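You operate a simulated robot arm through the tools that you are given. There is no shell and no other tool.

You are at the controls of a simulated robot arm. One attempt, no reset.

JOB
Swing both toggles over the glass and tighten their screws at 3.
Fine: on the glazed sample; blue driver, one run a screw, back in its holder after; more torque cracks the glass; fingers off the turning socket.

Only the result counts: the job must be done as asked and must still hold three seconds after the hand-in. Knocking over, shifting, dropping, spilling or breaking anything else fails it.

ROBOT AND FRAMES
A 7-joint arm with a two-finger parallel gripper, fixed in place. Base frame: the origin is at the foot of the arm, x ahead of it, y to its left, z up; the work surface is at about z = 900. Units: mm, rad, N and s.
With the tool pointing down near the work surface it reaches from about 300 to 680 mm from the base axis. Its first joint turns from -1.152 to 1.152 rad. Payload 1.57 kg.
Tool frame: the origin (TCP) lies between the finger pads and is the grasp point; the fingertips stand 30 mm ahead of it; z points along the fingers, y is the line along which they close. Largest opening 110 mm; finger width 24, thickness 12; the body of the gripper, 48 by 112 mm, starts 78 mm behind the TCP.
Orientation is that of the tool frame in the base frame, as a unit quaternion [w, x, y, z]. With the fingers straight down and closing along the base's y, the tool's x points along the base's -x, its y along +y and its z along -z.

CONTROLS
- The arm moves only by the tool drive_tool. Its argument "steps" is a list of rows, each an object of numbers (a shift or turn left out is 0, a gripper value left out holds the last): "x", "y", "z": the shift along the base's x, y, z in units of 200 mm (1.0 is 200 mm); "wx", "wy", "wz": the turn, a rotation vector about the base's x, y, z in units of 60 degrees (1.0 is 60 degrees); "claw": the gripper command, from -1 (fully open) to 1 (shut), values between in proportion. In form: [{"x": .., "y": .., "z": .., "wx": .., "wy": .., "wz": .., "claw": ..}, ...]. A call has 1 to 20 rows; each row is the pose to reach, as a shift and turn from the pose commanded when the call began. A call with a number of a shift or a turn outside -1 to 1 is refused whole. A row lasts 0.2 s, in which the tool goes at most 50 mm and 0.15 rad; a call with a longer step from one row to the next is refused whole, and so is a gripper value outside its range. Where a pose cannot be reached the arm comes as near as it can. A force on the tool above 70 N (or 10 N above the force at the start of the call, whichever is more), or a blocked arm, ends the call early, and 0.2 s more pass. Each finger travels about 108 mm/s and halts on what it meets, pressing with about 31 N; the grip force reading is that of the motor and also rises with nothing between the fingers. The clock runs only during rows and for 0.2 s after the last one: add rows that repeat a pose to give the fingers time. The reply holds the time, the measured pose of the TCP, the force on the tool along the base axes, the opening and the grip force, in the units named above and with some noise, with the torque about the TCP (base axes, N m) and any sound that the robot's microphone picked up.
- Cameras (640 x 400 px; columns grow to the right, rows downward): "scene" is fixed at [148.7, -377.7, 1427.3]; the picture's right is [0.90, -0.43, 0.00], its down [-0.15, -0.31, -0.94] and it looks along [0.40, 0.85, -0.34] (base axes); focal length 288 px, centre (320, 200). "wrist" rides on the gripper at [70, 16, -141] in the tool frame; the picture's right is [-0.23, 0.97, 0.00], its down [-0.86, -0.20, -0.48] and it looks along [-0.47, -0.11, 0.88] (tool axes); focal length 222 px, centre (320, 200). There is no depth. A picture from a camera that has moved, and an enlarged one, comes with that camera's place and axes in the base frame and with its lens.
- snapshot(camera): a new picture of that camera. It takes no simulated time.
- close_up(camera, box): a new picture of the part [left, top, right, bottom] of that camera's present view, enlarged. It takes no simulated time.
- sign_off(): hands the job in; it is judged then, once.

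Places have to be worked out from the pictures, the camera data and where the tool is seen. Open the gripper and draw the arm clear of the work before you hand the job in, unless the task says otherwise.

The tools are called after "Request:" by a JSON object that holds its "op" and its "data". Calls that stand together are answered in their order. drive_tool: Moves the arm, as the interface text tells. Its arguments: {"type":"object","properties":{"steps":{"type":"array","items":{"type":"object","properties":{"x":{"type":"number"},"y":{"type":"number"},"z":{"type":"number"},"wx":{"type":"number"},"wy":{"type":"number"},"wz":{"type":"number"},"claw":{"type":"number"}}}}},"required":["steps"]} The other tools are called the same way: snapshot (camera) takes a picture; close_up (camera, box) takes an enlarged picture of a part of a camera's view; sign_off () hands the job in.

At the start:

```text
clock: 0.0
tcp_pos: [354.2, 68.8, 1326.3]
tcp_rot: [0.001, 0.001, 1.0, -0.001]
ft_force: [0.5, -0.6, -0.4]
wrist_torque: [0.02, 0.0, -0.01]
opening: 110.1
grasp_force: 0.1
```

scene: 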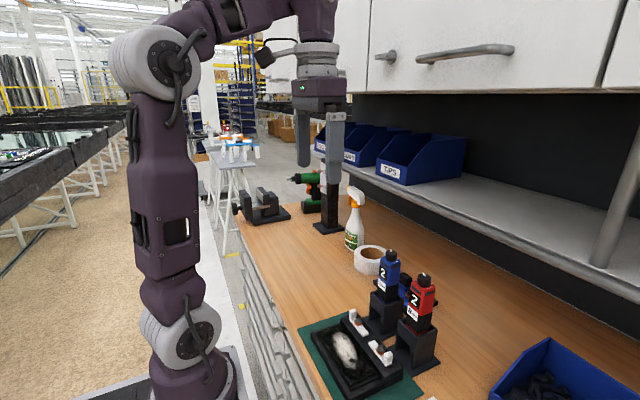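
wrist: 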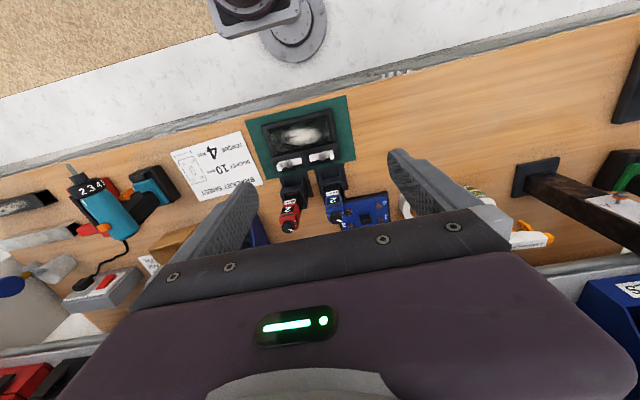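

I'll start by looking closely at the work area from both cameras.

Request:
{"op": "close_up", "data": {"camera": "scene", "box": [280, 230, 460, 400]}}

Request:
{"op": "close_up", "data": {"camera": "wrist", "box": [160, 80, 420, 250]}}

Request:
{"op": "close_up", "data": {"camera": "scene", "box": [330, 230, 450, 320]}}

```text
2.35 times, centred on (370, 315) of scene
camera zoom: at [148.7, -377.7, 1427.3], right [0.9, -0.43, 0.0], down [-0.15, -0.31, -0.94], along [0.4, 0.85, -0.34], focal length 677 px, centre (202, -71)
```

zoom: 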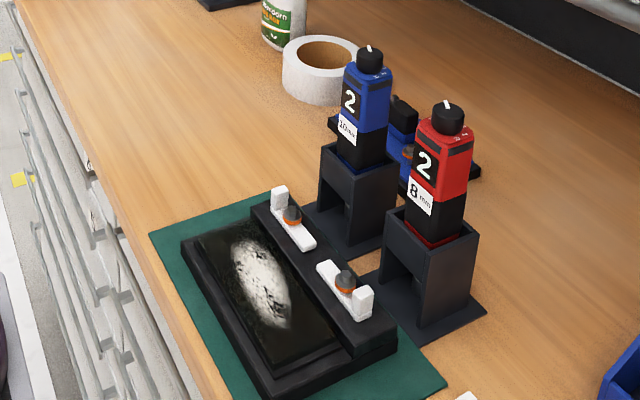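

```text
2.35 times, centred on (290, 165) of wrist
camera zoom: at [284.9, 86.0, 1467.2], right [0.23, 0.97, 0.0], down [0.85, -0.2, 0.48], along [0.47, -0.11, -0.88], focal length 523 px, centre (391, 282)
```

zoom: 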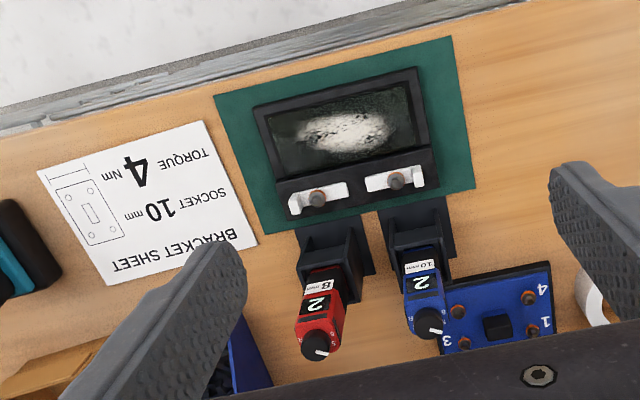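

```text
4.44 times, centred on (390, 275) of scene
camera zoom: at [148.7, -377.7, 1427.3], right [0.9, -0.43, 0.0], down [-0.15, -0.31, -0.94], along [0.4, 0.85, -0.34], focal length 1279 px, centre (9, -133)
```

zoom: 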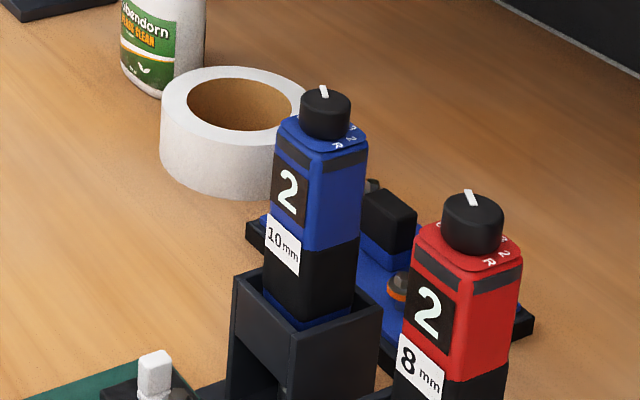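

The blue driver (10 mm) stands in its holder with its knob at about (533, 62, 1092). The toggle screws are near (448, 53, 950) and (450, -32, 946). I'll move closer with the wrist camera to read the dial.

Request:
{"op": "drive_tool", "data": {"steps": [{"x": 0.1, "z": -0.14}, {"x": 0.2, "z": -0.28}, {"x": 0.3, "z": -0.42}, {"x": 0.4, "z": -0.56}, {"x": 0.48, "z": -0.68}, {"x": 0.48, "z": -0.68}]}}

```text
clock: 1.4
tcp_pos: [450.6, 71.2, 1188.8]
tcp_rot: [0.0, 0.001, 1.0, 0.0]
ft_force: [0.2, 0.0, 0.4]
wrist_torque: [0.01, 0.03, -0.04]
opening: 110.0
grasp_force: 0.2
```

Arrived above the area; taking pictures.

Request:
{"op": "snapshot", "data": {"camera": "wrist"}}

Request:
{"op": "close_up", "data": {"camera": "wrist", "box": [240, 80, 400, 190]}}

Request:
{"op": "snapshot", "data": {"camera": "scene"}}

```text
taken
camera wrist: at [381.1, 88.6, 1330.3], right [0.23, 0.97, 0.0], down [0.85, -0.2, 0.48], along [0.47, -0.11, -0.88], focal length 222 px, centre (320, 200)
```

wrist: 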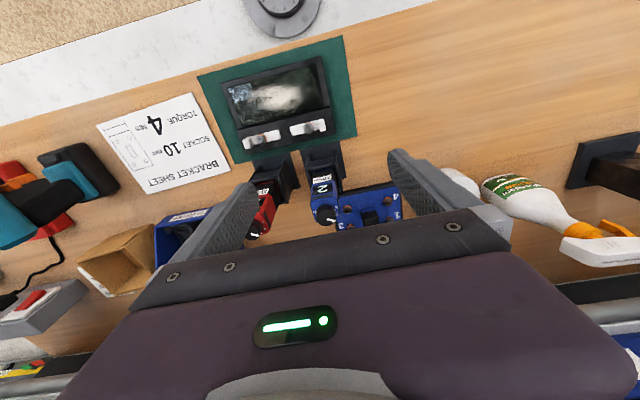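

```text
3.64 times, centred on (320, 135) of wrist
camera zoom: at [381.1, 88.6, 1330.3], right [0.23, 0.97, 0.0], down [0.85, -0.2, 0.48], along [0.47, -0.11, -0.88], focal length 808 px, centre (320, 436)
```

zoom: 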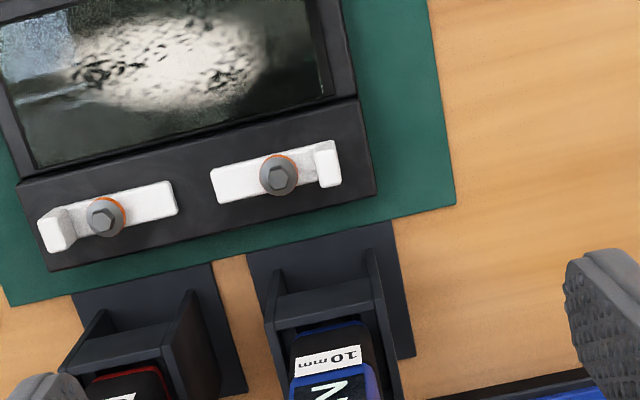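

```text
taken
```

scene: 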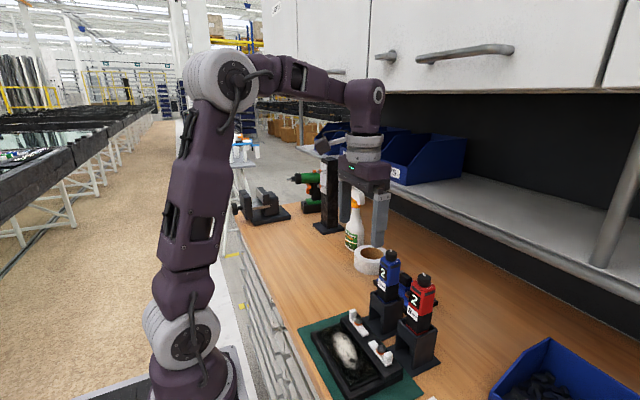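

The dial is partly hidden. I'll zoom further on the toggles and the driver tops from both cameras.

Request:
{"op": "close_up", "data": {"camera": "wrist", "box": [280, 110, 340, 147]}}

Request:
{"op": "close_up", "data": {"camera": "wrist", "box": [235, 120, 295, 157]}}

Request:
{"op": "close_up", "data": {"camera": "scene", "box": [335, 300, 405, 370]}}

Request:
{"op": "close_up", "data": {"camera": "scene", "box": [360, 240, 420, 300]}}

Request:
{"op": "close_up", "data": {"camera": "wrist", "box": [290, 170, 360, 230]}}

```text
10.67 times, centred on (310, 128) of wrist
camera zoom: at [381.1, 88.6, 1330.3], right [0.23, 0.97, 0.0], down [0.85, -0.2, 0.48], along [0.47, -0.11, -0.88], focal length 2369 px, centre (427, 963)
```

zoom: 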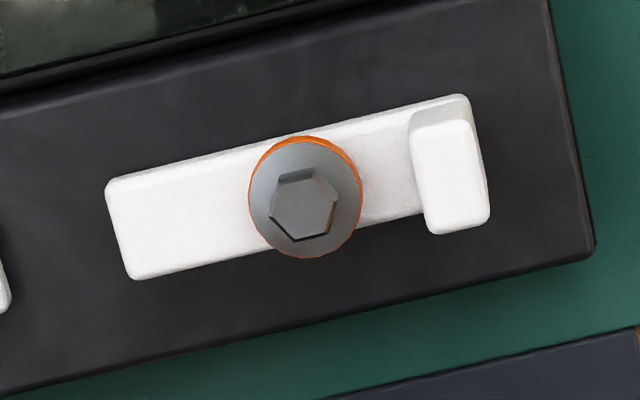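

```text
10.67 times, centred on (265, 138) of wrist
camera zoom: at [381.1, 88.6, 1330.3], right [0.23, 0.97, 0.0], down [0.85, -0.2, 0.48], along [0.47, -0.11, -0.88], focal length 2369 px, centre (907, 856)
```

zoom: 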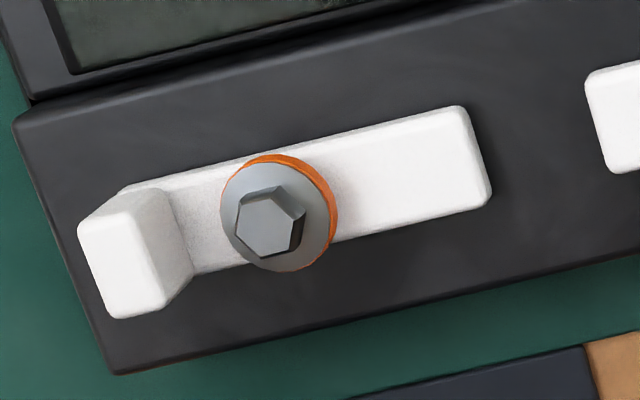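

```text
5.71 times, centred on (370, 335) of scene
camera zoom: at [148.7, -377.7, 1427.3], right [0.9, -0.43, 0.0], down [-0.15, -0.31, -0.94], along [0.4, 0.85, -0.34], focal length 1645 px, centre (34, -571)
```

zoom: 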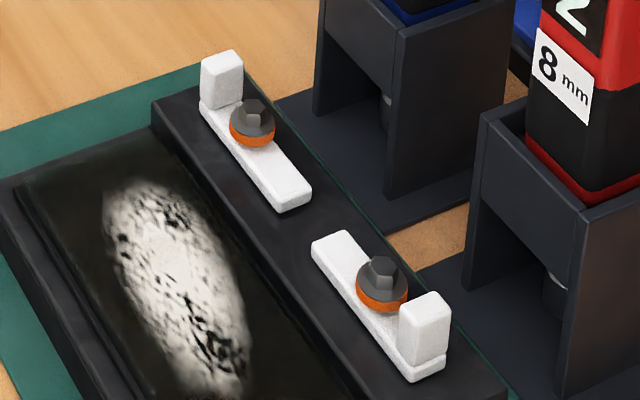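

```text
6.67 times, centred on (390, 270) of scene
camera zoom: at [148.7, -377.7, 1427.3], right [0.9, -0.43, 0.0], down [-0.15, -0.31, -0.94], along [0.4, 0.85, -0.34], focal length 1919 px, centre (-147, -267)
```

zoom: 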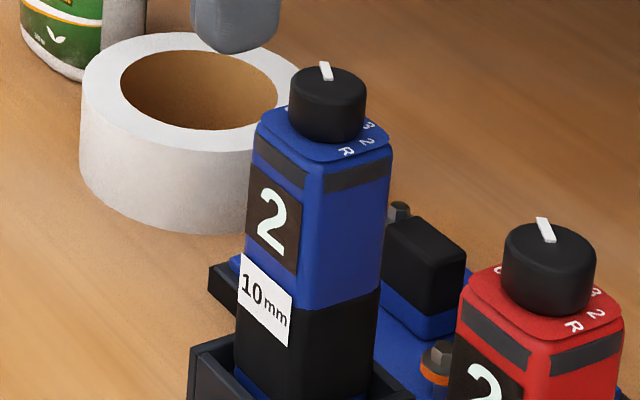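

```text
6.67 times, centred on (325, 200) of wrist
camera zoom: at [381.1, 88.6, 1330.3], right [0.23, 0.97, 0.0], down [0.85, -0.2, 0.48], along [0.47, -0.11, -0.88], focal length 1481 px, centre (287, 200)
```

zoom: 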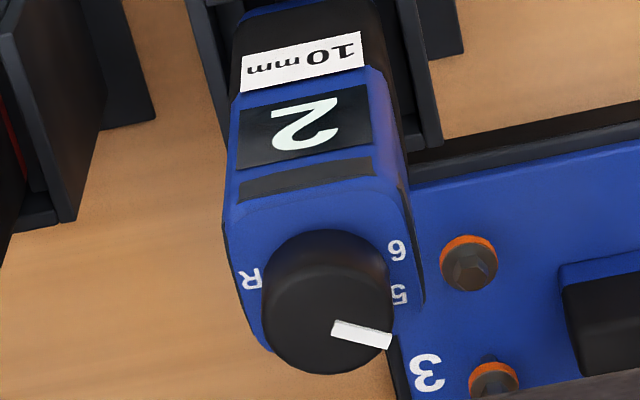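

The dial labels seem to run R, 2, 3, 4, 5, 6 around the knob, with the pointer toward +y/+x. I'll shift forward to look more directly down on the dial.

Request:
{"op": "drive_tool", "data": {"steps": [{"x": 0.15, "z": 0.03}, {"x": 0.3, "z": 0.06}, {"x": 0.4, "z": 0.08}, {"x": 0.4, "z": 0.08}]}}

Request:
{"op": "close_up", "data": {"camera": "wrist", "box": [270, 130, 370, 200]}}

Request:
{"op": "close_up", "data": {"camera": "wrist", "box": [210, 30, 350, 130]}}

Request:
{"op": "snapshot", "data": {"camera": "wrist"}}

```text
clock: 2.4
tcp_pos: [505.8, 72.4, 1204.4]
tcp_rot: [-0.013, -0.004, 1.0, 0.003]
ft_force: [-0.2, -0.4, 0.1]
wrist_torque: [-0.01, 0.0, -0.07]
opening: 110.0
grasp_force: 0.1
```

```text
5.71 times, centred on (320, 165) of wrist
camera zoom: at [440.0, 88.3, 1348.4], right [0.22, 0.98, 0.0], down [0.87, -0.2, 0.46], along [0.44, -0.1, -0.89], focal length 1269 px, centre (320, 400)
```

zoom: 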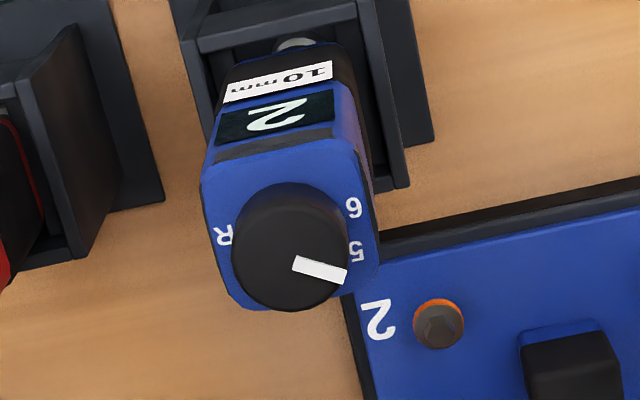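

```text
4.00 times, centred on (280, 80) of wrist
camera zoom: at [440.0, 88.3, 1348.4], right [0.22, 0.98, 0.0], down [0.87, -0.2, 0.46], along [0.44, -0.1, -0.89], focal length 888 px, centre (480, 680)
```

zoom: 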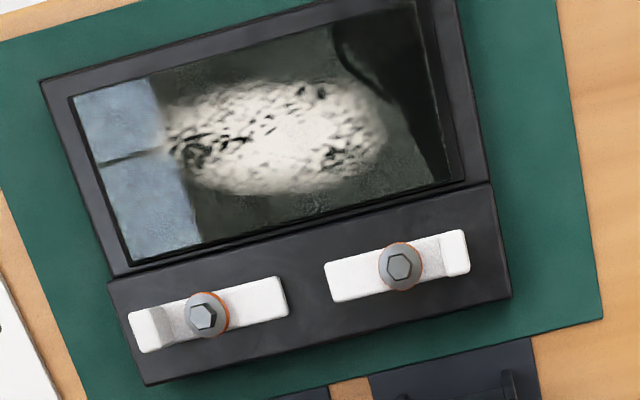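

```text
taken
camera wrist: at [440.0, 88.3, 1348.4], right [0.22, 0.98, 0.0], down [0.87, -0.2, 0.46], along [0.44, -0.1, -0.89], focal length 222 px, centre (320, 200)
```

wrist: 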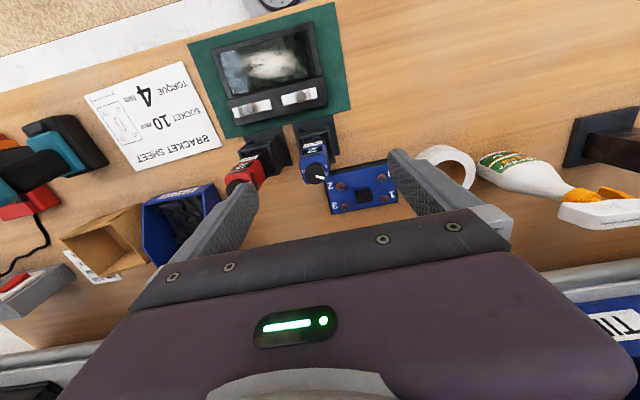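

The dial reads R, 2, 3, 4, 5, 6 at roughly 40° steps, with the blue pointer now at 5. I'll hold still briefly, because the last pose showed some lag and tilt.

Request:
{"op": "drive_tool", "data": {"steps": [{}, {}]}}

```text
clock: 3.0
tcp_pos: [506.3, 72.0, 1206.9]
tcp_rot: [-0.011, -0.003, 1.0, 0.003]
ft_force: [-0.4, 0.0, 0.0]
wrist_torque: [0.01, -0.01, 0.01]
opening: 109.8
grasp_force: 0.1
```

That pose is out of reach this high up, so I'll back off to x≈450. Then I'll begin turning the gripper +90° about z so it can straddle toggle A's tab.

Request:
{"op": "drive_tool", "data": {"steps": [{"x": -0.1, "z": -0.05, "wz": 0.125}, {"x": -0.2, "z": -0.1, "wz": 0.25}, {"x": -0.3, "z": -0.15, "wz": 0.375}, {"x": -0.4, "z": -0.2, "wz": 0.5}, {"x": -0.4, "z": -0.25, "wz": 0.625}, {"x": -0.4, "z": -0.25, "wz": 0.75}, {"x": -0.4, "z": -0.25, "wz": 0.875}, {"x": -0.4, "z": -0.25, "wz": 1.0}, {"x": -0.4, "z": -0.25, "wz": 1.0}]}}

```text
clock: 5.0
tcp_pos: [450.1, 67.8, 1156.0]
tcp_rot: [0.0, -0.501, 0.865, 0.0]
ft_force: [-0.4, -1.4, 0.5]
wrist_torque: [0.01, 0.0, -0.01]
opening: 110.0
grasp_force: 0.0
```

Now I'll finish the +90° turn, narrow the fingers to about 28 mm and come down to a hover above tab A.

Request:
{"op": "drive_tool", "data": {"steps": [{"x": -0.004, "y": 0.02, "z": -0.15, "wz": 0.125, "claw": 0.49}, {"x": -0.009, "y": 0.04, "z": -0.3, "wz": 0.25, "claw": 0.49}, {"x": -0.009, "y": 0.055, "z": -0.45, "wz": 0.375, "claw": 0.49}, {"x": -0.009, "y": 0.055, "z": -0.6, "wz": 0.5, "claw": 0.49}, {"x": -0.009, "y": 0.055, "z": -0.6, "wz": 0.5, "claw": 0.49}, {"x": -0.009, "y": 0.055, "z": -0.6, "wz": 0.5, "claw": 0.49}]}}

Request:
{"op": "snapshot", "data": {"camera": "wrist"}}

Request:
{"op": "close_up", "data": {"camera": "scene", "box": [310, 230, 450, 370]}}

Request:
{"op": "close_up", "data": {"camera": "wrist", "box": [240, 120, 400, 220]}}

```text
clock: 6.4
tcp_pos: [449.1, 78.1, 1035.5]
tcp_rot: [-0.001, 0.708, -0.706, -0.001]
ft_force: [-0.2, -0.6, 0.1]
wrist_torque: [-0.01, 0.02, -0.01]
opening: 27.9
grasp_force: 0.1
```

```text
taken
camera wrist: at [432.9, 10.0, 1176.6], right [-0.97, 0.23, 0.0], down [0.2, 0.85, 0.48], along [0.11, 0.47, -0.88], focal length 222 px, centre (320, 200)
```

wrist: 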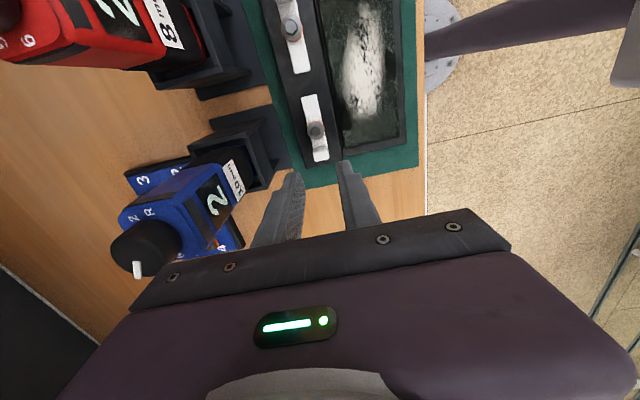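

```text
2.86 times, centred on (380, 300) of scene
camera zoom: at [148.7, -377.7, 1427.3], right [0.9, -0.43, 0.0], down [-0.15, -0.31, -0.94], along [0.4, 0.85, -0.34], focal length 822 px, centre (149, -86)
```

zoom: 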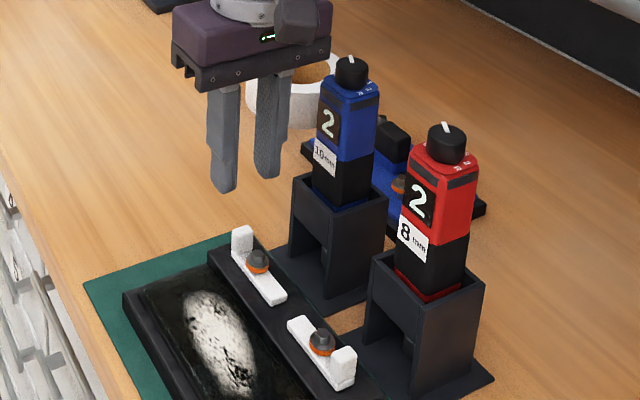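

```text
4.00 times, centred on (320, 170) of wrist
camera zoom: at [432.9, 10.0, 1176.6], right [-0.97, 0.23, 0.0], down [0.2, 0.85, 0.48], along [0.11, 0.47, -0.88], focal length 888 px, centre (320, 320)
```

zoom: 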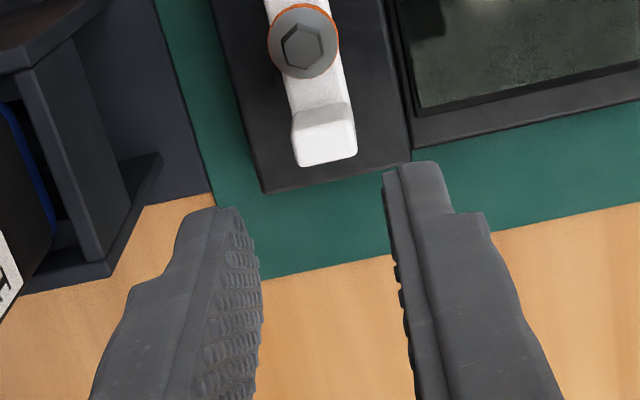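

With the gripper long axis along x, rotating near the drivers would be tight against the blue driver. I'll use the standard orientation instead, where closed fingers push the tab along an arc from the glass side. First I'll turn back and close.

Request:
{"op": "drive_tool", "data": {"steps": [{"z": 0.1, "wz": -0.125, "claw": 1}, {"x": -0.06, "y": 0.03, "z": 0.1, "wz": -0.25, "claw": 1}, {"x": -0.125, "y": 0.06, "z": 0.1, "wz": -0.375, "claw": 1}, {"x": -0.125, "y": 0.06, "z": 0.1, "wz": -0.5, "claw": 1}, {"x": -0.125, "y": 0.06, "z": 0.1, "wz": -0.625, "claw": 1}, {"x": -0.125, "y": 0.06, "z": 0.1, "wz": -0.75, "claw": 1}, {"x": -0.125, "y": 0.06, "z": 0.1, "wz": -0.875, "claw": 1}, {"x": -0.125, "y": 0.06, "z": 0.1, "wz": -1.0, "claw": 1}]}}

Request:
{"op": "drive_tool", "data": {"steps": [{"wz": -0.125, "claw": 1}, {"wz": -0.25, "claw": 1}, {"wz": -0.375, "claw": 1}, {"wz": -0.5, "claw": 1}, {"wz": -0.5, "claw": 1}]}}

Request:
{"op": "snapshot", "data": {"camera": "wrist"}}

Request:
{"op": "close_up", "data": {"camera": "wrist", "box": [240, 90, 420, 210]}}

Request:
{"op": "close_up", "data": {"camera": "scene", "box": [310, 230, 450, 370]}}

```text
clock: 8.2
tcp_pos: [422.4, 91.2, 1054.8]
tcp_rot: [0.001, -0.258, 0.966, 0.001]
ft_force: [0.0, 0.3, -0.1]
wrist_torque: [-0.02, 0.0, -0.01]
opening: 0.0
grasp_force: 21.0
```

```text
clock: 9.4
tcp_pos: [423.6, 92.6, 1054.8]
tcp_rot: [0.001, 0.001, 1.0, 0.0]
ft_force: [0.2, -0.1, -0.5]
wrist_torque: [0.0, 0.03, -0.03]
opening: 0.0
grasp_force: 21.7
```

```text
taken
camera wrist: at [353.9, 109.5, 1196.9], right [0.23, 0.97, 0.0], down [0.85, -0.2, 0.48], along [0.47, -0.11, -0.88], focal length 222 px, centre (320, 200)
```

wrist: 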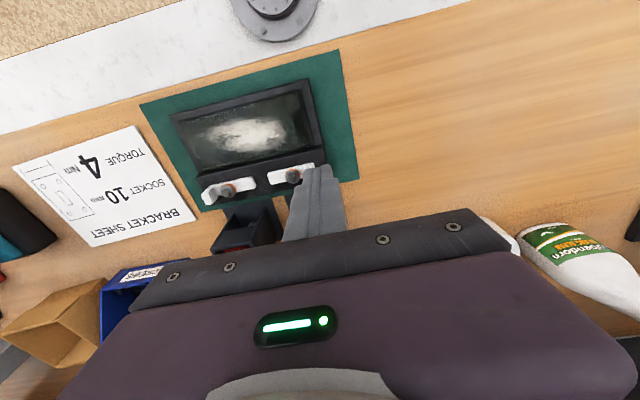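

```text
3.33 times, centred on (330, 150) of wrist
camera zoom: at [353.9, 109.5, 1196.9], right [0.23, 0.97, 0.0], down [0.85, -0.2, 0.48], along [0.47, -0.11, -0.88], focal length 740 px, centre (287, 367)
```

zoom: 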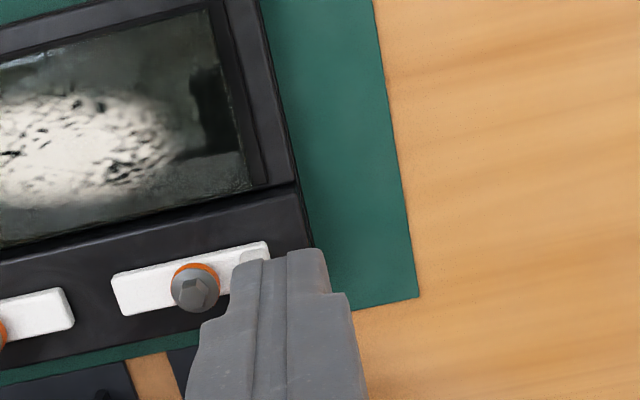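

```text
2.86 times, centred on (380, 300) of scene
camera zoom: at [148.7, -377.7, 1427.3], right [0.9, -0.43, 0.0], down [-0.15, -0.31, -0.94], along [0.4, 0.85, -0.34], focal length 822 px, centre (149, -86)
```

zoom: 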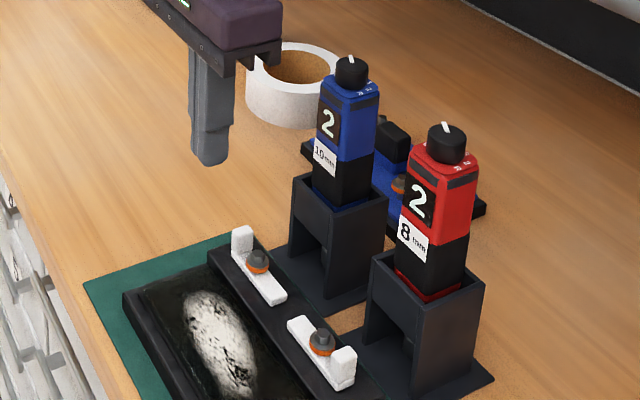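

The closed fingertips are about 15 mm wide in y and 24 mm in x. I'll descend beside tab A on the glass side, with the tip at about z=945, leaving a small gap before pushing.

Request:
{"op": "drive_tool", "data": {"steps": [{"x": -0.009, "y": -0.04, "z": -0.1, "claw": 1}, {"x": -0.009, "y": -0.04, "z": -0.2, "claw": 1}, {"x": -0.009, "y": -0.04, "z": -0.3, "claw": 1}, {"x": -0.009, "y": -0.04, "z": -0.36, "claw": 1}, {"x": -0.009, "y": -0.04, "z": -0.4, "claw": 1}, {"x": -0.009, "y": -0.04, "z": -0.4, "claw": 1}]}}

Request:
{"op": "close_up", "data": {"camera": "wrist", "box": [240, 90, 420, 210]}}

Request:
{"op": "close_up", "data": {"camera": "scene", "box": [310, 270, 410, 370]}}

```text
clock: 10.8
tcp_pos: [420.3, 82.4, 975.3]
tcp_rot: [0.001, -0.001, 1.0, 0.0]
ft_force: [-0.4, -0.7, 0.7]
wrist_torque: [0.0, 0.0, 0.0]
opening: 0.1
grasp_force: 21.0
```

```text
3.33 times, centred on (330, 150) of wrist
camera zoom: at [351.5, 101.1, 1116.7], right [0.23, 0.97, 0.0], down [0.85, -0.2, 0.48], along [0.47, -0.11, -0.88], focal length 740 px, centre (287, 367)
```

zoom: 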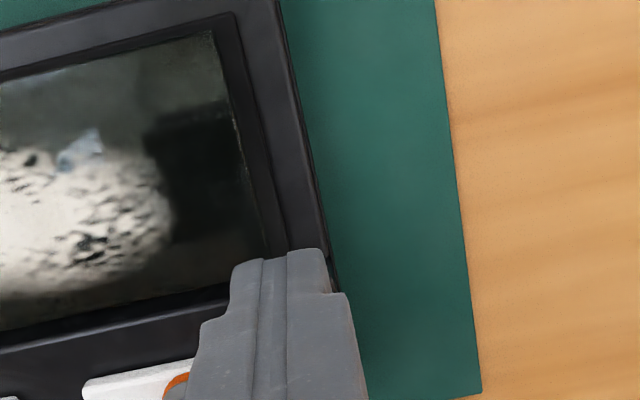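

```text
4.00 times, centred on (360, 320) of scene
camera zoom: at [148.7, -377.7, 1427.3], right [0.9, -0.43, 0.0], down [-0.15, -0.31, -0.94], along [0.4, 0.85, -0.34], focal length 1152 px, centre (160, -280)
```

zoom: 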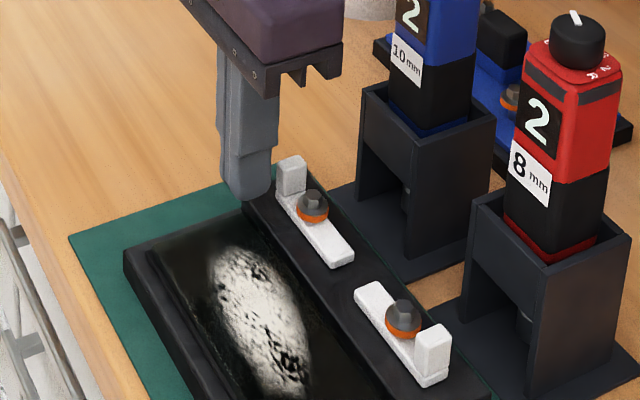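

The finger is right beside tab A on its glass side. I'll push it through the first ~60° of the arc.

Request:
{"op": "drive_tool", "data": {"steps": [{"x": 0.0315, "y": -0.002, "claw": 1}, {"x": 0.047, "y": 0.002, "claw": 1}, {"x": 0.0625, "y": 0.0045, "claw": 1}, {"x": 0.0785, "y": 0.004, "claw": 1}, {"x": 0.0945, "y": 0.0025, "claw": 1}, {"x": 0.11, "y": -0.002, "claw": 1}, {"x": 0.1245, "y": -0.0075, "claw": 1}, {"x": 0.14, "y": -0.0145, "claw": 1}, {"x": 0.1555, "y": -0.0225, "claw": 1}, {"x": 0.1555, "y": -0.0225, "claw": 1}]}}

Request:
{"op": "close_up", "data": {"camera": "scene", "box": [310, 270, 410, 370]}}

Request:
{"op": "close_up", "data": {"camera": "wrist", "box": [240, 90, 420, 210]}}

```text
clock: 13.0
tcp_pos: [452.8, 78.3, 975.2]
tcp_rot: [0.001, 0.001, 1.0, 0.0]
ft_force: [0.8, 0.0, 0.0]
wrist_torque: [0.01, 0.01, -0.02]
opening: 0.0
grasp_force: 21.4
```

```text
4.00 times, centred on (360, 320) of scene
camera zoom: at [148.7, -377.7, 1427.3], right [0.9, -0.43, 0.0], down [-0.15, -0.31, -0.94], along [0.4, 0.85, -0.34], focal length 1152 px, centre (160, -280)
```

zoom: 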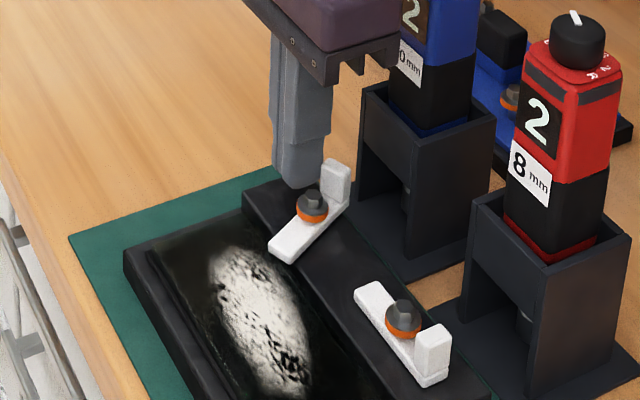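

```text
3.33 times, centred on (330, 150) of wrist
camera zoom: at [383.3, 96.2, 1116.9], right [0.23, 0.97, 0.0], down [0.85, -0.2, 0.48], along [0.47, -0.11, -0.88], focal length 740 px, centre (287, 367)
```

zoom: 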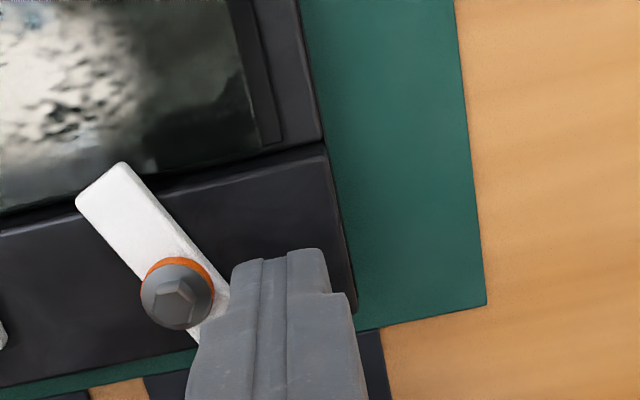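

The toggle is swinging nicely, with its flat arm going over the glass. I'll continue to about 90°, ending with the finger flush against the tab's side.

Request:
{"op": "drive_tool", "data": {"steps": [{"x": 0.0155, "y": -0.011, "claw": 1}, {"x": 0.031, "y": -0.022, "claw": 1}, {"x": 0.0465, "y": -0.032, "claw": 1}, {"x": 0.062, "y": -0.0415, "claw": 1}, {"x": 0.08, "y": -0.048, "claw": 1}, {"x": 0.096, "y": -0.052, "claw": 1}, {"x": 0.096, "y": -0.0545, "claw": 1}, {"x": 0.096, "y": -0.0545, "claw": 1}]}}

Request:
{"op": "close_up", "data": {"camera": "scene", "box": [310, 270, 410, 370]}}

Request:
{"op": "close_up", "data": {"camera": "wrist", "box": [240, 90, 420, 210]}}

```text
clock: 14.8
tcp_pos: [472.0, 67.6, 976.3]
tcp_rot: [0.0, 0.001, 1.0, 0.001]
ft_force: [-7.5, 10.6, 6.5]
wrist_torque: [0.22, 0.26, -0.12]
opening: 0.0
grasp_force: 21.5
```

```text
4.00 times, centred on (360, 320) of scene
camera zoom: at [148.4, -377.5, 1427.4], right [0.9, -0.43, 0.0], down [-0.15, -0.31, -0.94], along [0.4, 0.85, -0.34], focal length 1152 px, centre (160, -280)
```

zoom: 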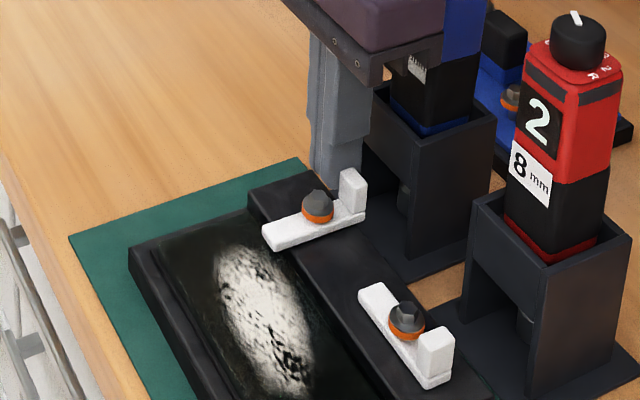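

```text
3.33 times, centred on (330, 150) of wrist
camera zoom: at [402.5, 86.3, 1117.4], right [0.23, 0.97, 0.0], down [0.85, -0.2, 0.48], along [0.47, -0.11, -0.88], focal length 740 px, centre (287, 367)
```

zoom: 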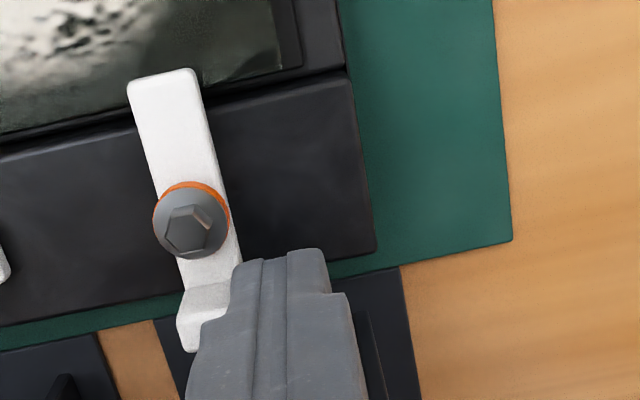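

The force reading jumped and the fixture seems to have slid a couple of mm, so the toggle probably hit its 90° stop. I'll back off in +y at once, then check.

Request:
{"op": "drive_tool", "data": {"steps": [{"y": 0.02, "claw": 1}, {"y": 0.05, "claw": 1}, {"y": 0.08, "claw": 1}, {"x": -0.05, "y": 0.08, "z": 0.15, "claw": 1}, {"x": -0.15, "y": 0.0, "z": 0.35, "claw": 1}, {"x": -0.3, "y": -0.1, "z": 0.45, "claw": 1}, {"x": -0.3, "y": -0.1, "z": 0.45, "claw": 1}]}}

Request:
{"op": "close_up", "data": {"camera": "scene", "box": [310, 270, 410, 370]}}

Request:
{"op": "close_up", "data": {"camera": "scene", "box": [335, 300, 405, 370]}}

Request:
{"op": "snapshot", "data": {"camera": "wrist"}}

```text
clock: 16.4
tcp_pos: [412.3, 46.7, 1066.8]
tcp_rot: [0.0, 0.001, 1.0, 0.0]
ft_force: [-0.5, 0.5, 1.1]
wrist_torque: [0.03, -0.03, 0.01]
opening: 0.0
grasp_force: 21.5
```

```text
4.00 times, centred on (360, 320) of scene
camera zoom: at [148.7, -377.7, 1427.3], right [0.9, -0.43, 0.0], down [-0.15, -0.31, -0.94], along [0.4, 0.85, -0.34], focal length 1152 px, centre (160, -280)
```

zoom: 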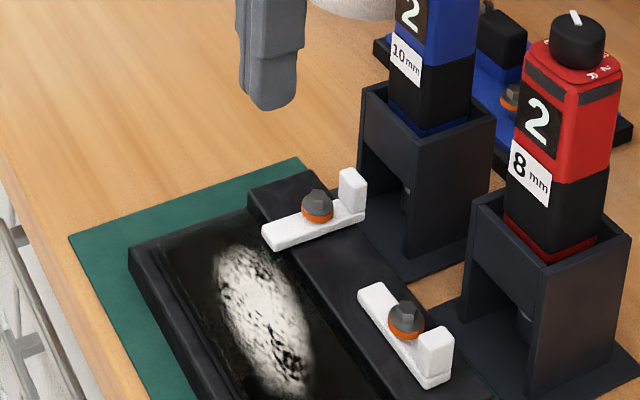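

```text
5.71 times, centred on (370, 335) of scene
camera zoom: at [148.7, -377.7, 1427.3], right [0.9, -0.43, 0.0], down [-0.15, -0.31, -0.94], along [0.4, 0.85, -0.34], focal length 1645 px, centre (34, -571)
```

zoom: 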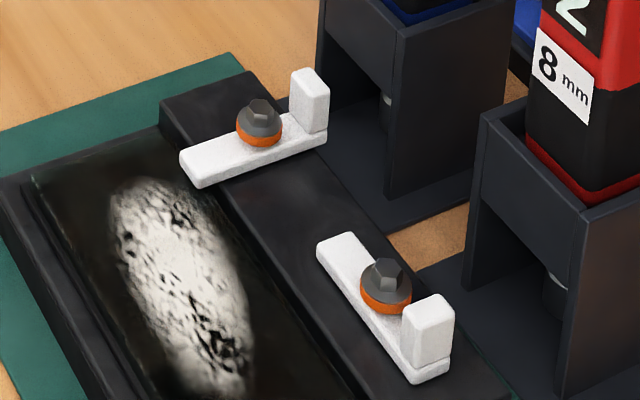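

```text
taken
camera wrist: at [342.4, 66.0, 1207.5], right [0.23, 0.97, 0.0], down [0.85, -0.2, 0.48], along [0.47, -0.11, -0.88], focal length 222 px, centre (320, 200)
```

wrist: 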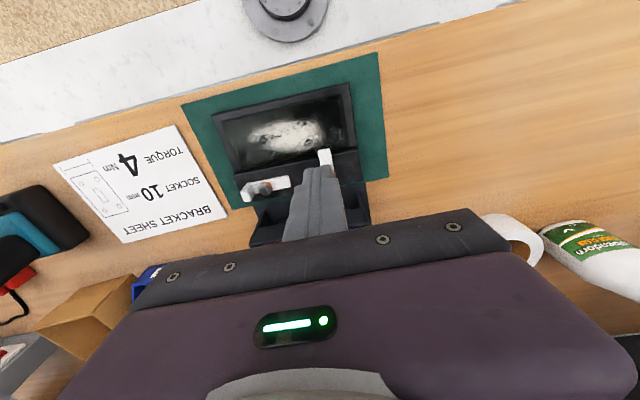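

The force is gone and toggle A lies over the glass. To measure how far the fixture moved, I'll return to an earlier camera pose and compare the same views.

Request:
{"op": "drive_tool", "data": {"steps": [{"x": 0.04, "y": 0.02, "z": 0.15, "claw": -0.2}, {"x": 0.08, "y": 0.05, "z": 0.3, "claw": -0.2}, {"x": 0.12, "y": 0.08, "z": 0.45, "claw": -0.2}, {"x": 0.16, "y": 0.1, "z": 0.57, "claw": -1}, {"x": 0.192, "y": 0.115, "z": 0.613, "claw": -1}, {"x": 0.192, "y": 0.115, "z": 0.613, "claw": -1}, {"x": 0.192, "y": 0.115, "z": 0.613, "claw": -1}]}}

Request:
{"op": "close_up", "data": {"camera": "wrist", "box": [240, 80, 400, 190]}}

Request:
{"op": "close_up", "data": {"camera": "wrist", "box": [280, 110, 340, 147]}}

Request:
{"op": "close_up", "data": {"camera": "wrist", "box": [235, 120, 295, 157]}}

Request:
{"op": "snapshot", "data": {"camera": "wrist"}}

```text
clock: 18.0
tcp_pos: [449.9, 71.1, 1187.5]
tcp_rot: [-0.001, 0.0, 1.0, 0.0]
ft_force: [-0.1, -0.4, 0.3]
wrist_torque: [0.0, -0.06, -0.05]
opening: 110.2
grasp_force: 0.0
```

```text
3.64 times, centred on (320, 135) of wrist
camera zoom: at [381.1, 89.5, 1328.5], right [0.23, 0.97, 0.0], down [0.85, -0.2, 0.48], along [0.47, -0.11, -0.88], focal length 808 px, centre (320, 436)
```

zoom: 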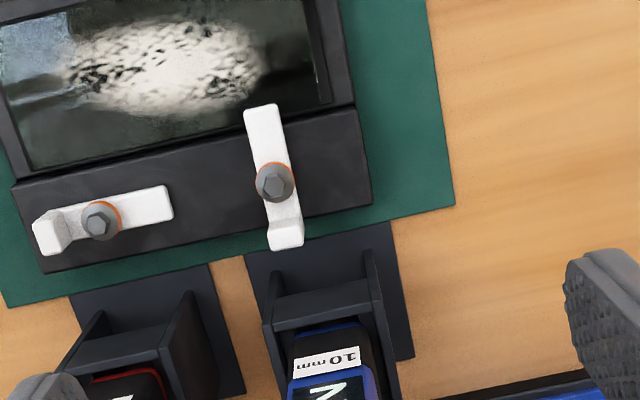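

```text
10.67 times, centred on (310, 128) of wrist
camera zoom: at [381.1, 89.5, 1328.5], right [0.23, 0.97, 0.0], down [0.85, -0.2, 0.48], along [0.47, -0.11, -0.88], focal length 2369 px, centre (427, 963)
```

zoom: 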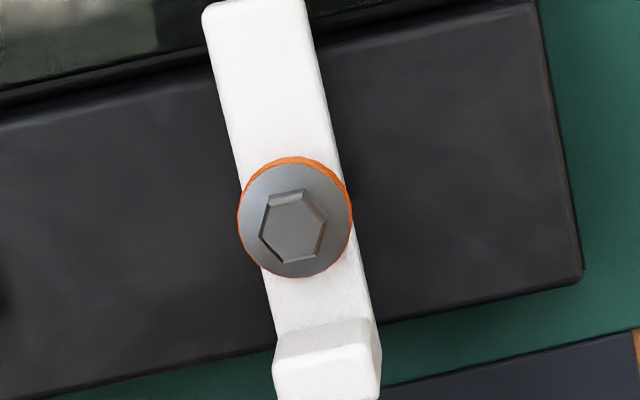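

```text
10.67 times, centred on (265, 138) of wrist
camera zoom: at [381.1, 89.5, 1328.5], right [0.23, 0.97, 0.0], down [0.85, -0.2, 0.48], along [0.47, -0.11, -0.88], focal length 2369 px, centre (907, 856)
```

zoom: 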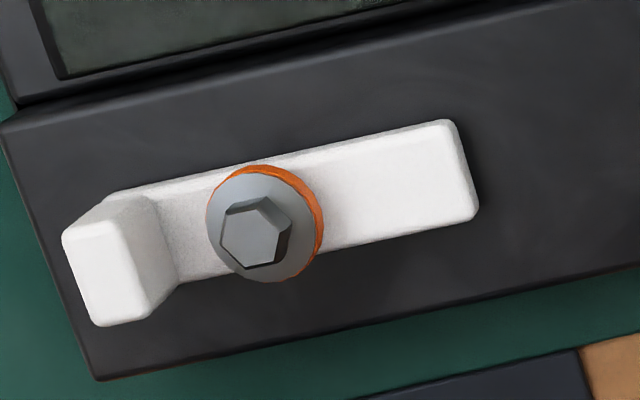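

```text
taken
camera wrist: at [381.1, 89.5, 1328.5], right [0.23, 0.97, 0.0], down [0.85, -0.2, 0.48], along [0.47, -0.11, -0.88], focal length 222 px, centre (320, 200)
```

wrist: 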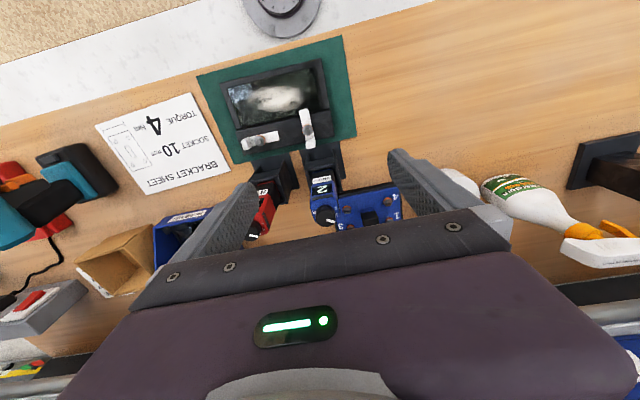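

The fixture slid only about 1.5–2.5 mm and turned about 1° when toggle A hit its stop, so I'll be gentler with toggle B and stop short of the limit. B's pivot is now near (448.7, -32); I'll close the fingers and go to the start point beside tab B.

Request:
{"op": "drive_tool", "data": {"steps": [{"x": -0.03, "y": -0.14, "z": -0.1, "claw": 1}, {"x": -0.06, "y": -0.28, "z": -0.24, "claw": 1}, {"x": -0.09, "y": -0.42, "z": -0.38, "claw": 1}, {"x": -0.12, "y": -0.56, "z": -0.52, "claw": 1}, {"x": -0.147, "y": -0.686, "z": -0.65, "claw": 1}, {"x": -0.147, "y": -0.686, "z": -0.6875, "claw": 1}, {"x": -0.147, "y": -0.686, "z": -0.6875, "claw": 1}]}}

Request:
{"op": "snapshot", "data": {"camera": "wrist"}}

Request:
{"op": "close_up", "data": {"camera": "scene", "box": [310, 270, 430, 400]}}

```text
clock: 19.6
tcp_pos: [419.5, -66.9, 1052.2]
tcp_rot: [0.001, 0.0, 1.0, -0.001]
ft_force: [0.5, -0.7, 0.2]
wrist_torque: [0.0, 0.04, -0.02]
opening: 0.0
grasp_force: 21.2
```

```text
taken
camera wrist: at [350.9, -49.2, 1192.7], right [0.23, 0.97, 0.0], down [0.85, -0.2, 0.48], along [0.47, -0.11, -0.88], focal length 222 px, centre (320, 200)
```

wrist: 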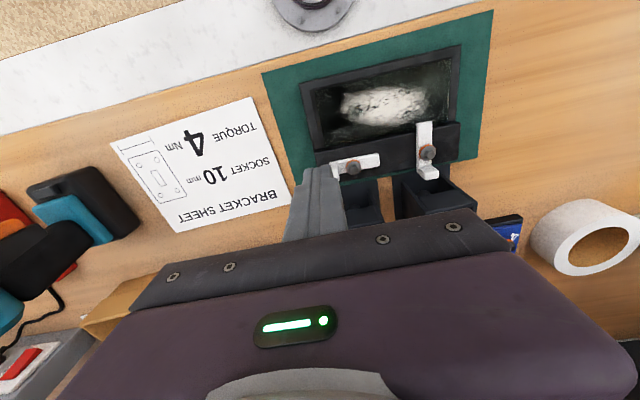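

```text
3.08 times, centred on (370, 335) of scene
camera zoom: at [148.7, -377.7, 1427.3], right [0.9, -0.43, 0.0], down [-0.15, -0.31, -0.94], along [0.4, 0.85, -0.34], focal length 886 px, centre (166, -215)
```

zoom: 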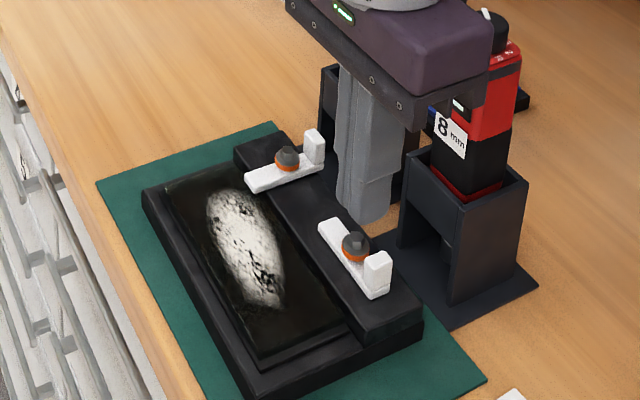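

Positioned as planned, so I'll descend to tip z≈945 beside tab B.

Request:
{"op": "drive_tool", "data": {"steps": [{"x": 0.002, "y": 0.0055, "z": -0.1, "claw": 1}, {"x": 0.002, "y": 0.0055, "z": -0.2, "claw": 1}, {"x": 0.002, "y": 0.0055, "z": -0.3, "claw": 1}, {"x": 0.002, "y": 0.0055, "z": -0.36, "claw": 1}, {"x": 0.002, "y": 0.0055, "z": -0.3835, "claw": 1}, {"x": 0.002, "y": 0.0055, "z": -0.3835, "claw": 1}]}}

Request:
{"op": "close_up", "data": {"camera": "wrist", "box": [240, 90, 420, 210]}}

Request:
{"op": "close_up", "data": {"camera": "scene", "box": [310, 270, 430, 400]}}

```text
clock: 21.0
tcp_pos: [420.6, -65.4, 973.0]
tcp_rot: [0.001, -0.001, 1.0, 0.0]
ft_force: [0.0, 0.2, 0.4]
wrist_torque: [0.04, 0.02, 0.0]
opening: 0.1
grasp_force: 21.2
```

```text
3.33 times, centred on (330, 150) of wrist
camera zoom: at [351.3, -48.1, 1115.5], right [0.23, 0.97, 0.0], down [0.85, -0.2, 0.48], along [0.47, -0.11, -0.88], focal length 740 px, centre (287, 367)
```

zoom: 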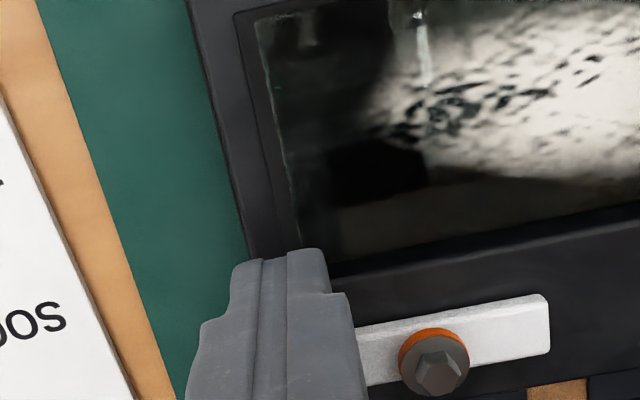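

```text
3.08 times, centred on (370, 335) of scene
camera zoom: at [148.7, -377.7, 1427.3], right [0.9, -0.43, 0.0], down [-0.15, -0.31, -0.94], along [0.4, 0.85, -0.34], focal length 886 px, centre (166, -215)
```

zoom: 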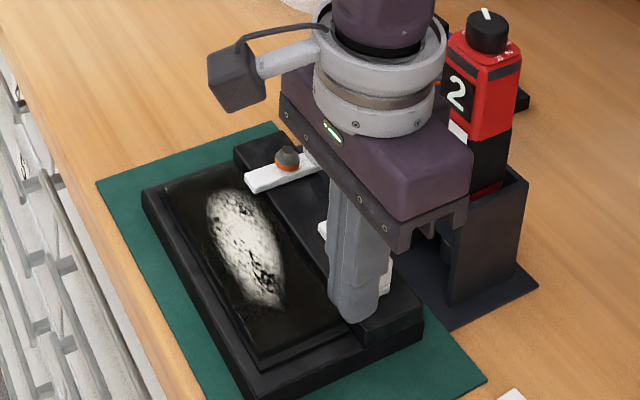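

Finger is beside tab B. I'll push through the first ~60° as before.

Request:
{"op": "drive_tool", "data": {"steps": [{"x": 0.032, "y": 0, "claw": 1}, {"x": 0.048, "y": -0.004, "claw": 1}, {"x": 0.0635, "y": -0.0075, "claw": 1}, {"x": 0.0795, "y": -0.008, "claw": 1}, {"x": 0.0955, "y": -0.007, "claw": 1}, {"x": 0.111, "y": -0.003, "claw": 1}, {"x": 0.1265, "y": 0.002, "claw": 1}, {"x": 0.1425, "y": 0.0085, "claw": 1}, {"x": 0.1585, "y": 0.016, "claw": 1}, {"x": 0.1585, "y": 0.016, "claw": 1}]}}

Request:
{"op": "close_up", "data": {"camera": "wrist", "box": [240, 90, 420, 210]}}

Request:
{"op": "close_up", "data": {"camera": "scene", "box": [310, 270, 430, 400]}}

```text
clock: 23.2
tcp_pos: [452.4, -61.5, 974.7]
tcp_rot: [0.001, 0.0, 1.0, -0.001]
ft_force: [0.1, -0.1, -0.9]
wrist_torque: [-0.01, -0.03, 0.03]
opening: 0.1
grasp_force: 21.6
```

```text
3.33 times, centred on (330, 150) of wrist
camera zoom: at [383.7, -44.2, 1115.4], right [0.23, 0.97, 0.0], down [0.85, -0.2, 0.48], along [0.47, -0.11, -0.88], focal length 740 px, centre (287, 367)
```

zoom: 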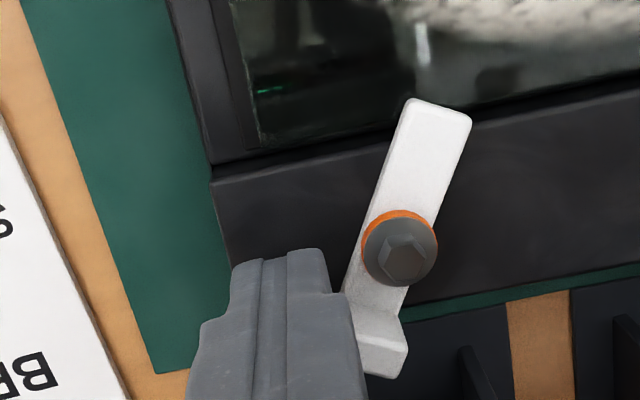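

```text
3.08 times, centred on (370, 335) of scene
camera zoom: at [148.7, -377.7, 1427.3], right [0.9, -0.43, 0.0], down [-0.15, -0.31, -0.94], along [0.4, 0.85, -0.34], focal length 886 px, centre (166, -215)
```

zoom: 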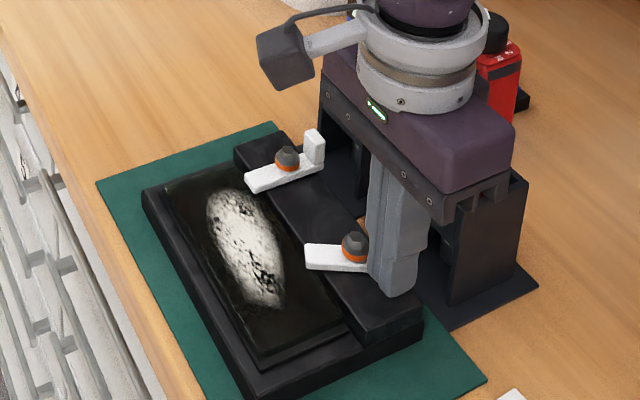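

Toggle B is at about 64° with no residual force. I'll continue slowly to about 82° and then creep.

Request:
{"op": "drive_tool", "data": {"steps": [{"x": 0.0145, "y": 0.0092, "claw": 1}, {"x": 0.029, "y": 0.0185, "claw": 1}, {"x": 0.043, "y": 0.0235, "claw": 1}, {"x": 0.0575, "y": 0.0285, "claw": 1}, {"x": 0.07, "y": 0.032, "claw": 1}, {"x": 0.0815, "y": 0.036, "claw": 1}, {"x": 0.0815, "y": 0.036, "claw": 1}]}}

Request:
{"op": "close_up", "data": {"camera": "wrist", "box": [240, 90, 420, 210]}}

Request:
{"op": "close_up", "data": {"camera": "scene", "box": [310, 270, 430, 400]}}

```text
clock: 24.8
tcp_pos: [469.0, -56.0, 974.0]
tcp_rot: [0.0, 0.0, 1.0, 0.0]
ft_force: [-1.5, -0.5, 1.1]
wrist_torque: [0.05, -0.2, 0.01]
opening: 0.0
grasp_force: 21.7
```

```text
3.33 times, centred on (330, 150) of wrist
camera zoom: at [400.0, -37.6, 1115.7], right [0.23, 0.97, 0.0], down [0.85, -0.2, 0.48], along [0.47, -0.11, -0.88], focal length 740 px, centre (287, 367)
```

zoom: 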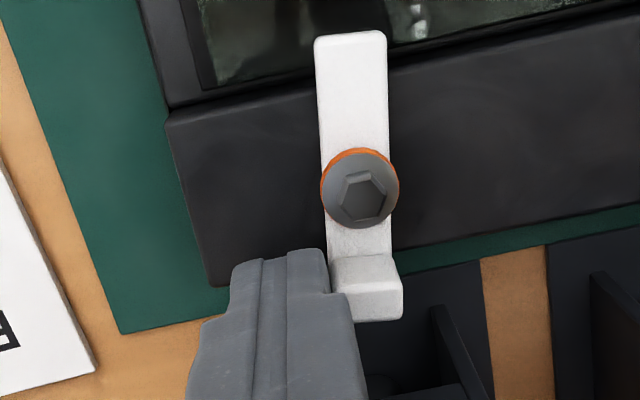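

```text
3.08 times, centred on (370, 335) of scene
camera zoom: at [148.6, -377.8, 1427.3], right [0.9, -0.43, 0.0], down [-0.15, -0.31, -0.94], along [0.4, 0.85, -0.34], focal length 886 px, centre (166, -215)
```

zoom: 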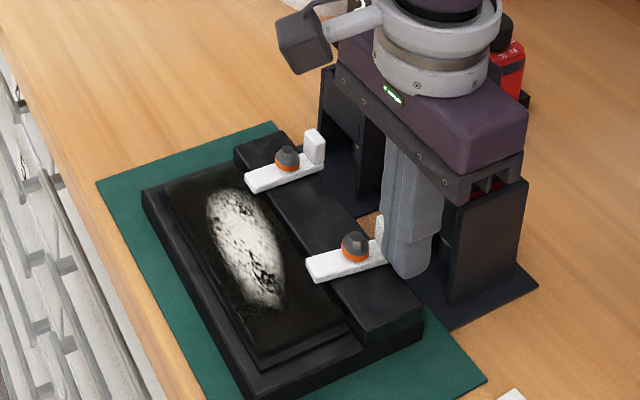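

Toggle B is about 7–8° short of square. I'll creep in +y by 2.5 mm in small steps, watching the force.

Request:
{"op": "drive_tool", "data": {"steps": [{"y": 0.0025, "claw": 1}, {"y": 0.005, "claw": 1}, {"y": 0.0075, "claw": 1}, {"y": 0.01, "claw": 1}, {"y": 0.0125, "claw": 1}, {"y": 0.0125, "claw": 1}]}}

Request:
{"op": "close_up", "data": {"camera": "wrist", "box": [240, 90, 420, 210]}}

```text
clock: 26.2
tcp_pos: [469.5, -51.8, 974.4]
tcp_rot: [0.001, 0.001, 1.0, 0.0]
ft_force: [-0.6, -1.0, 0.6]
wrist_torque: [0.08, -0.17, -0.01]
opening: 0.0
grasp_force: 21.3
```

```text
3.33 times, centred on (330, 150) of wrist
camera zoom: at [399.4, -34.7, 1115.8], right [0.23, 0.97, 0.0], down [0.85, -0.2, 0.48], along [0.47, -0.11, -0.88], focal length 740 px, centre (287, 367)
```

zoom: 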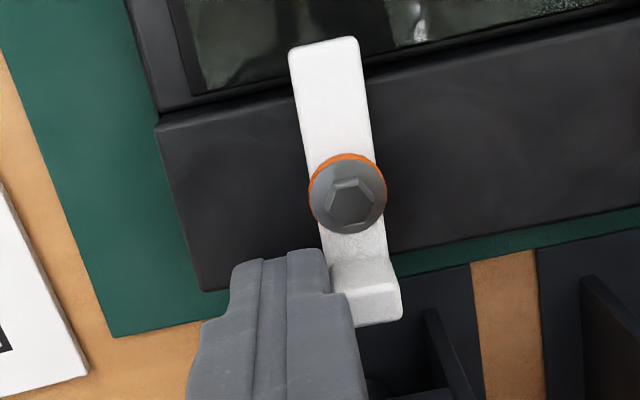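

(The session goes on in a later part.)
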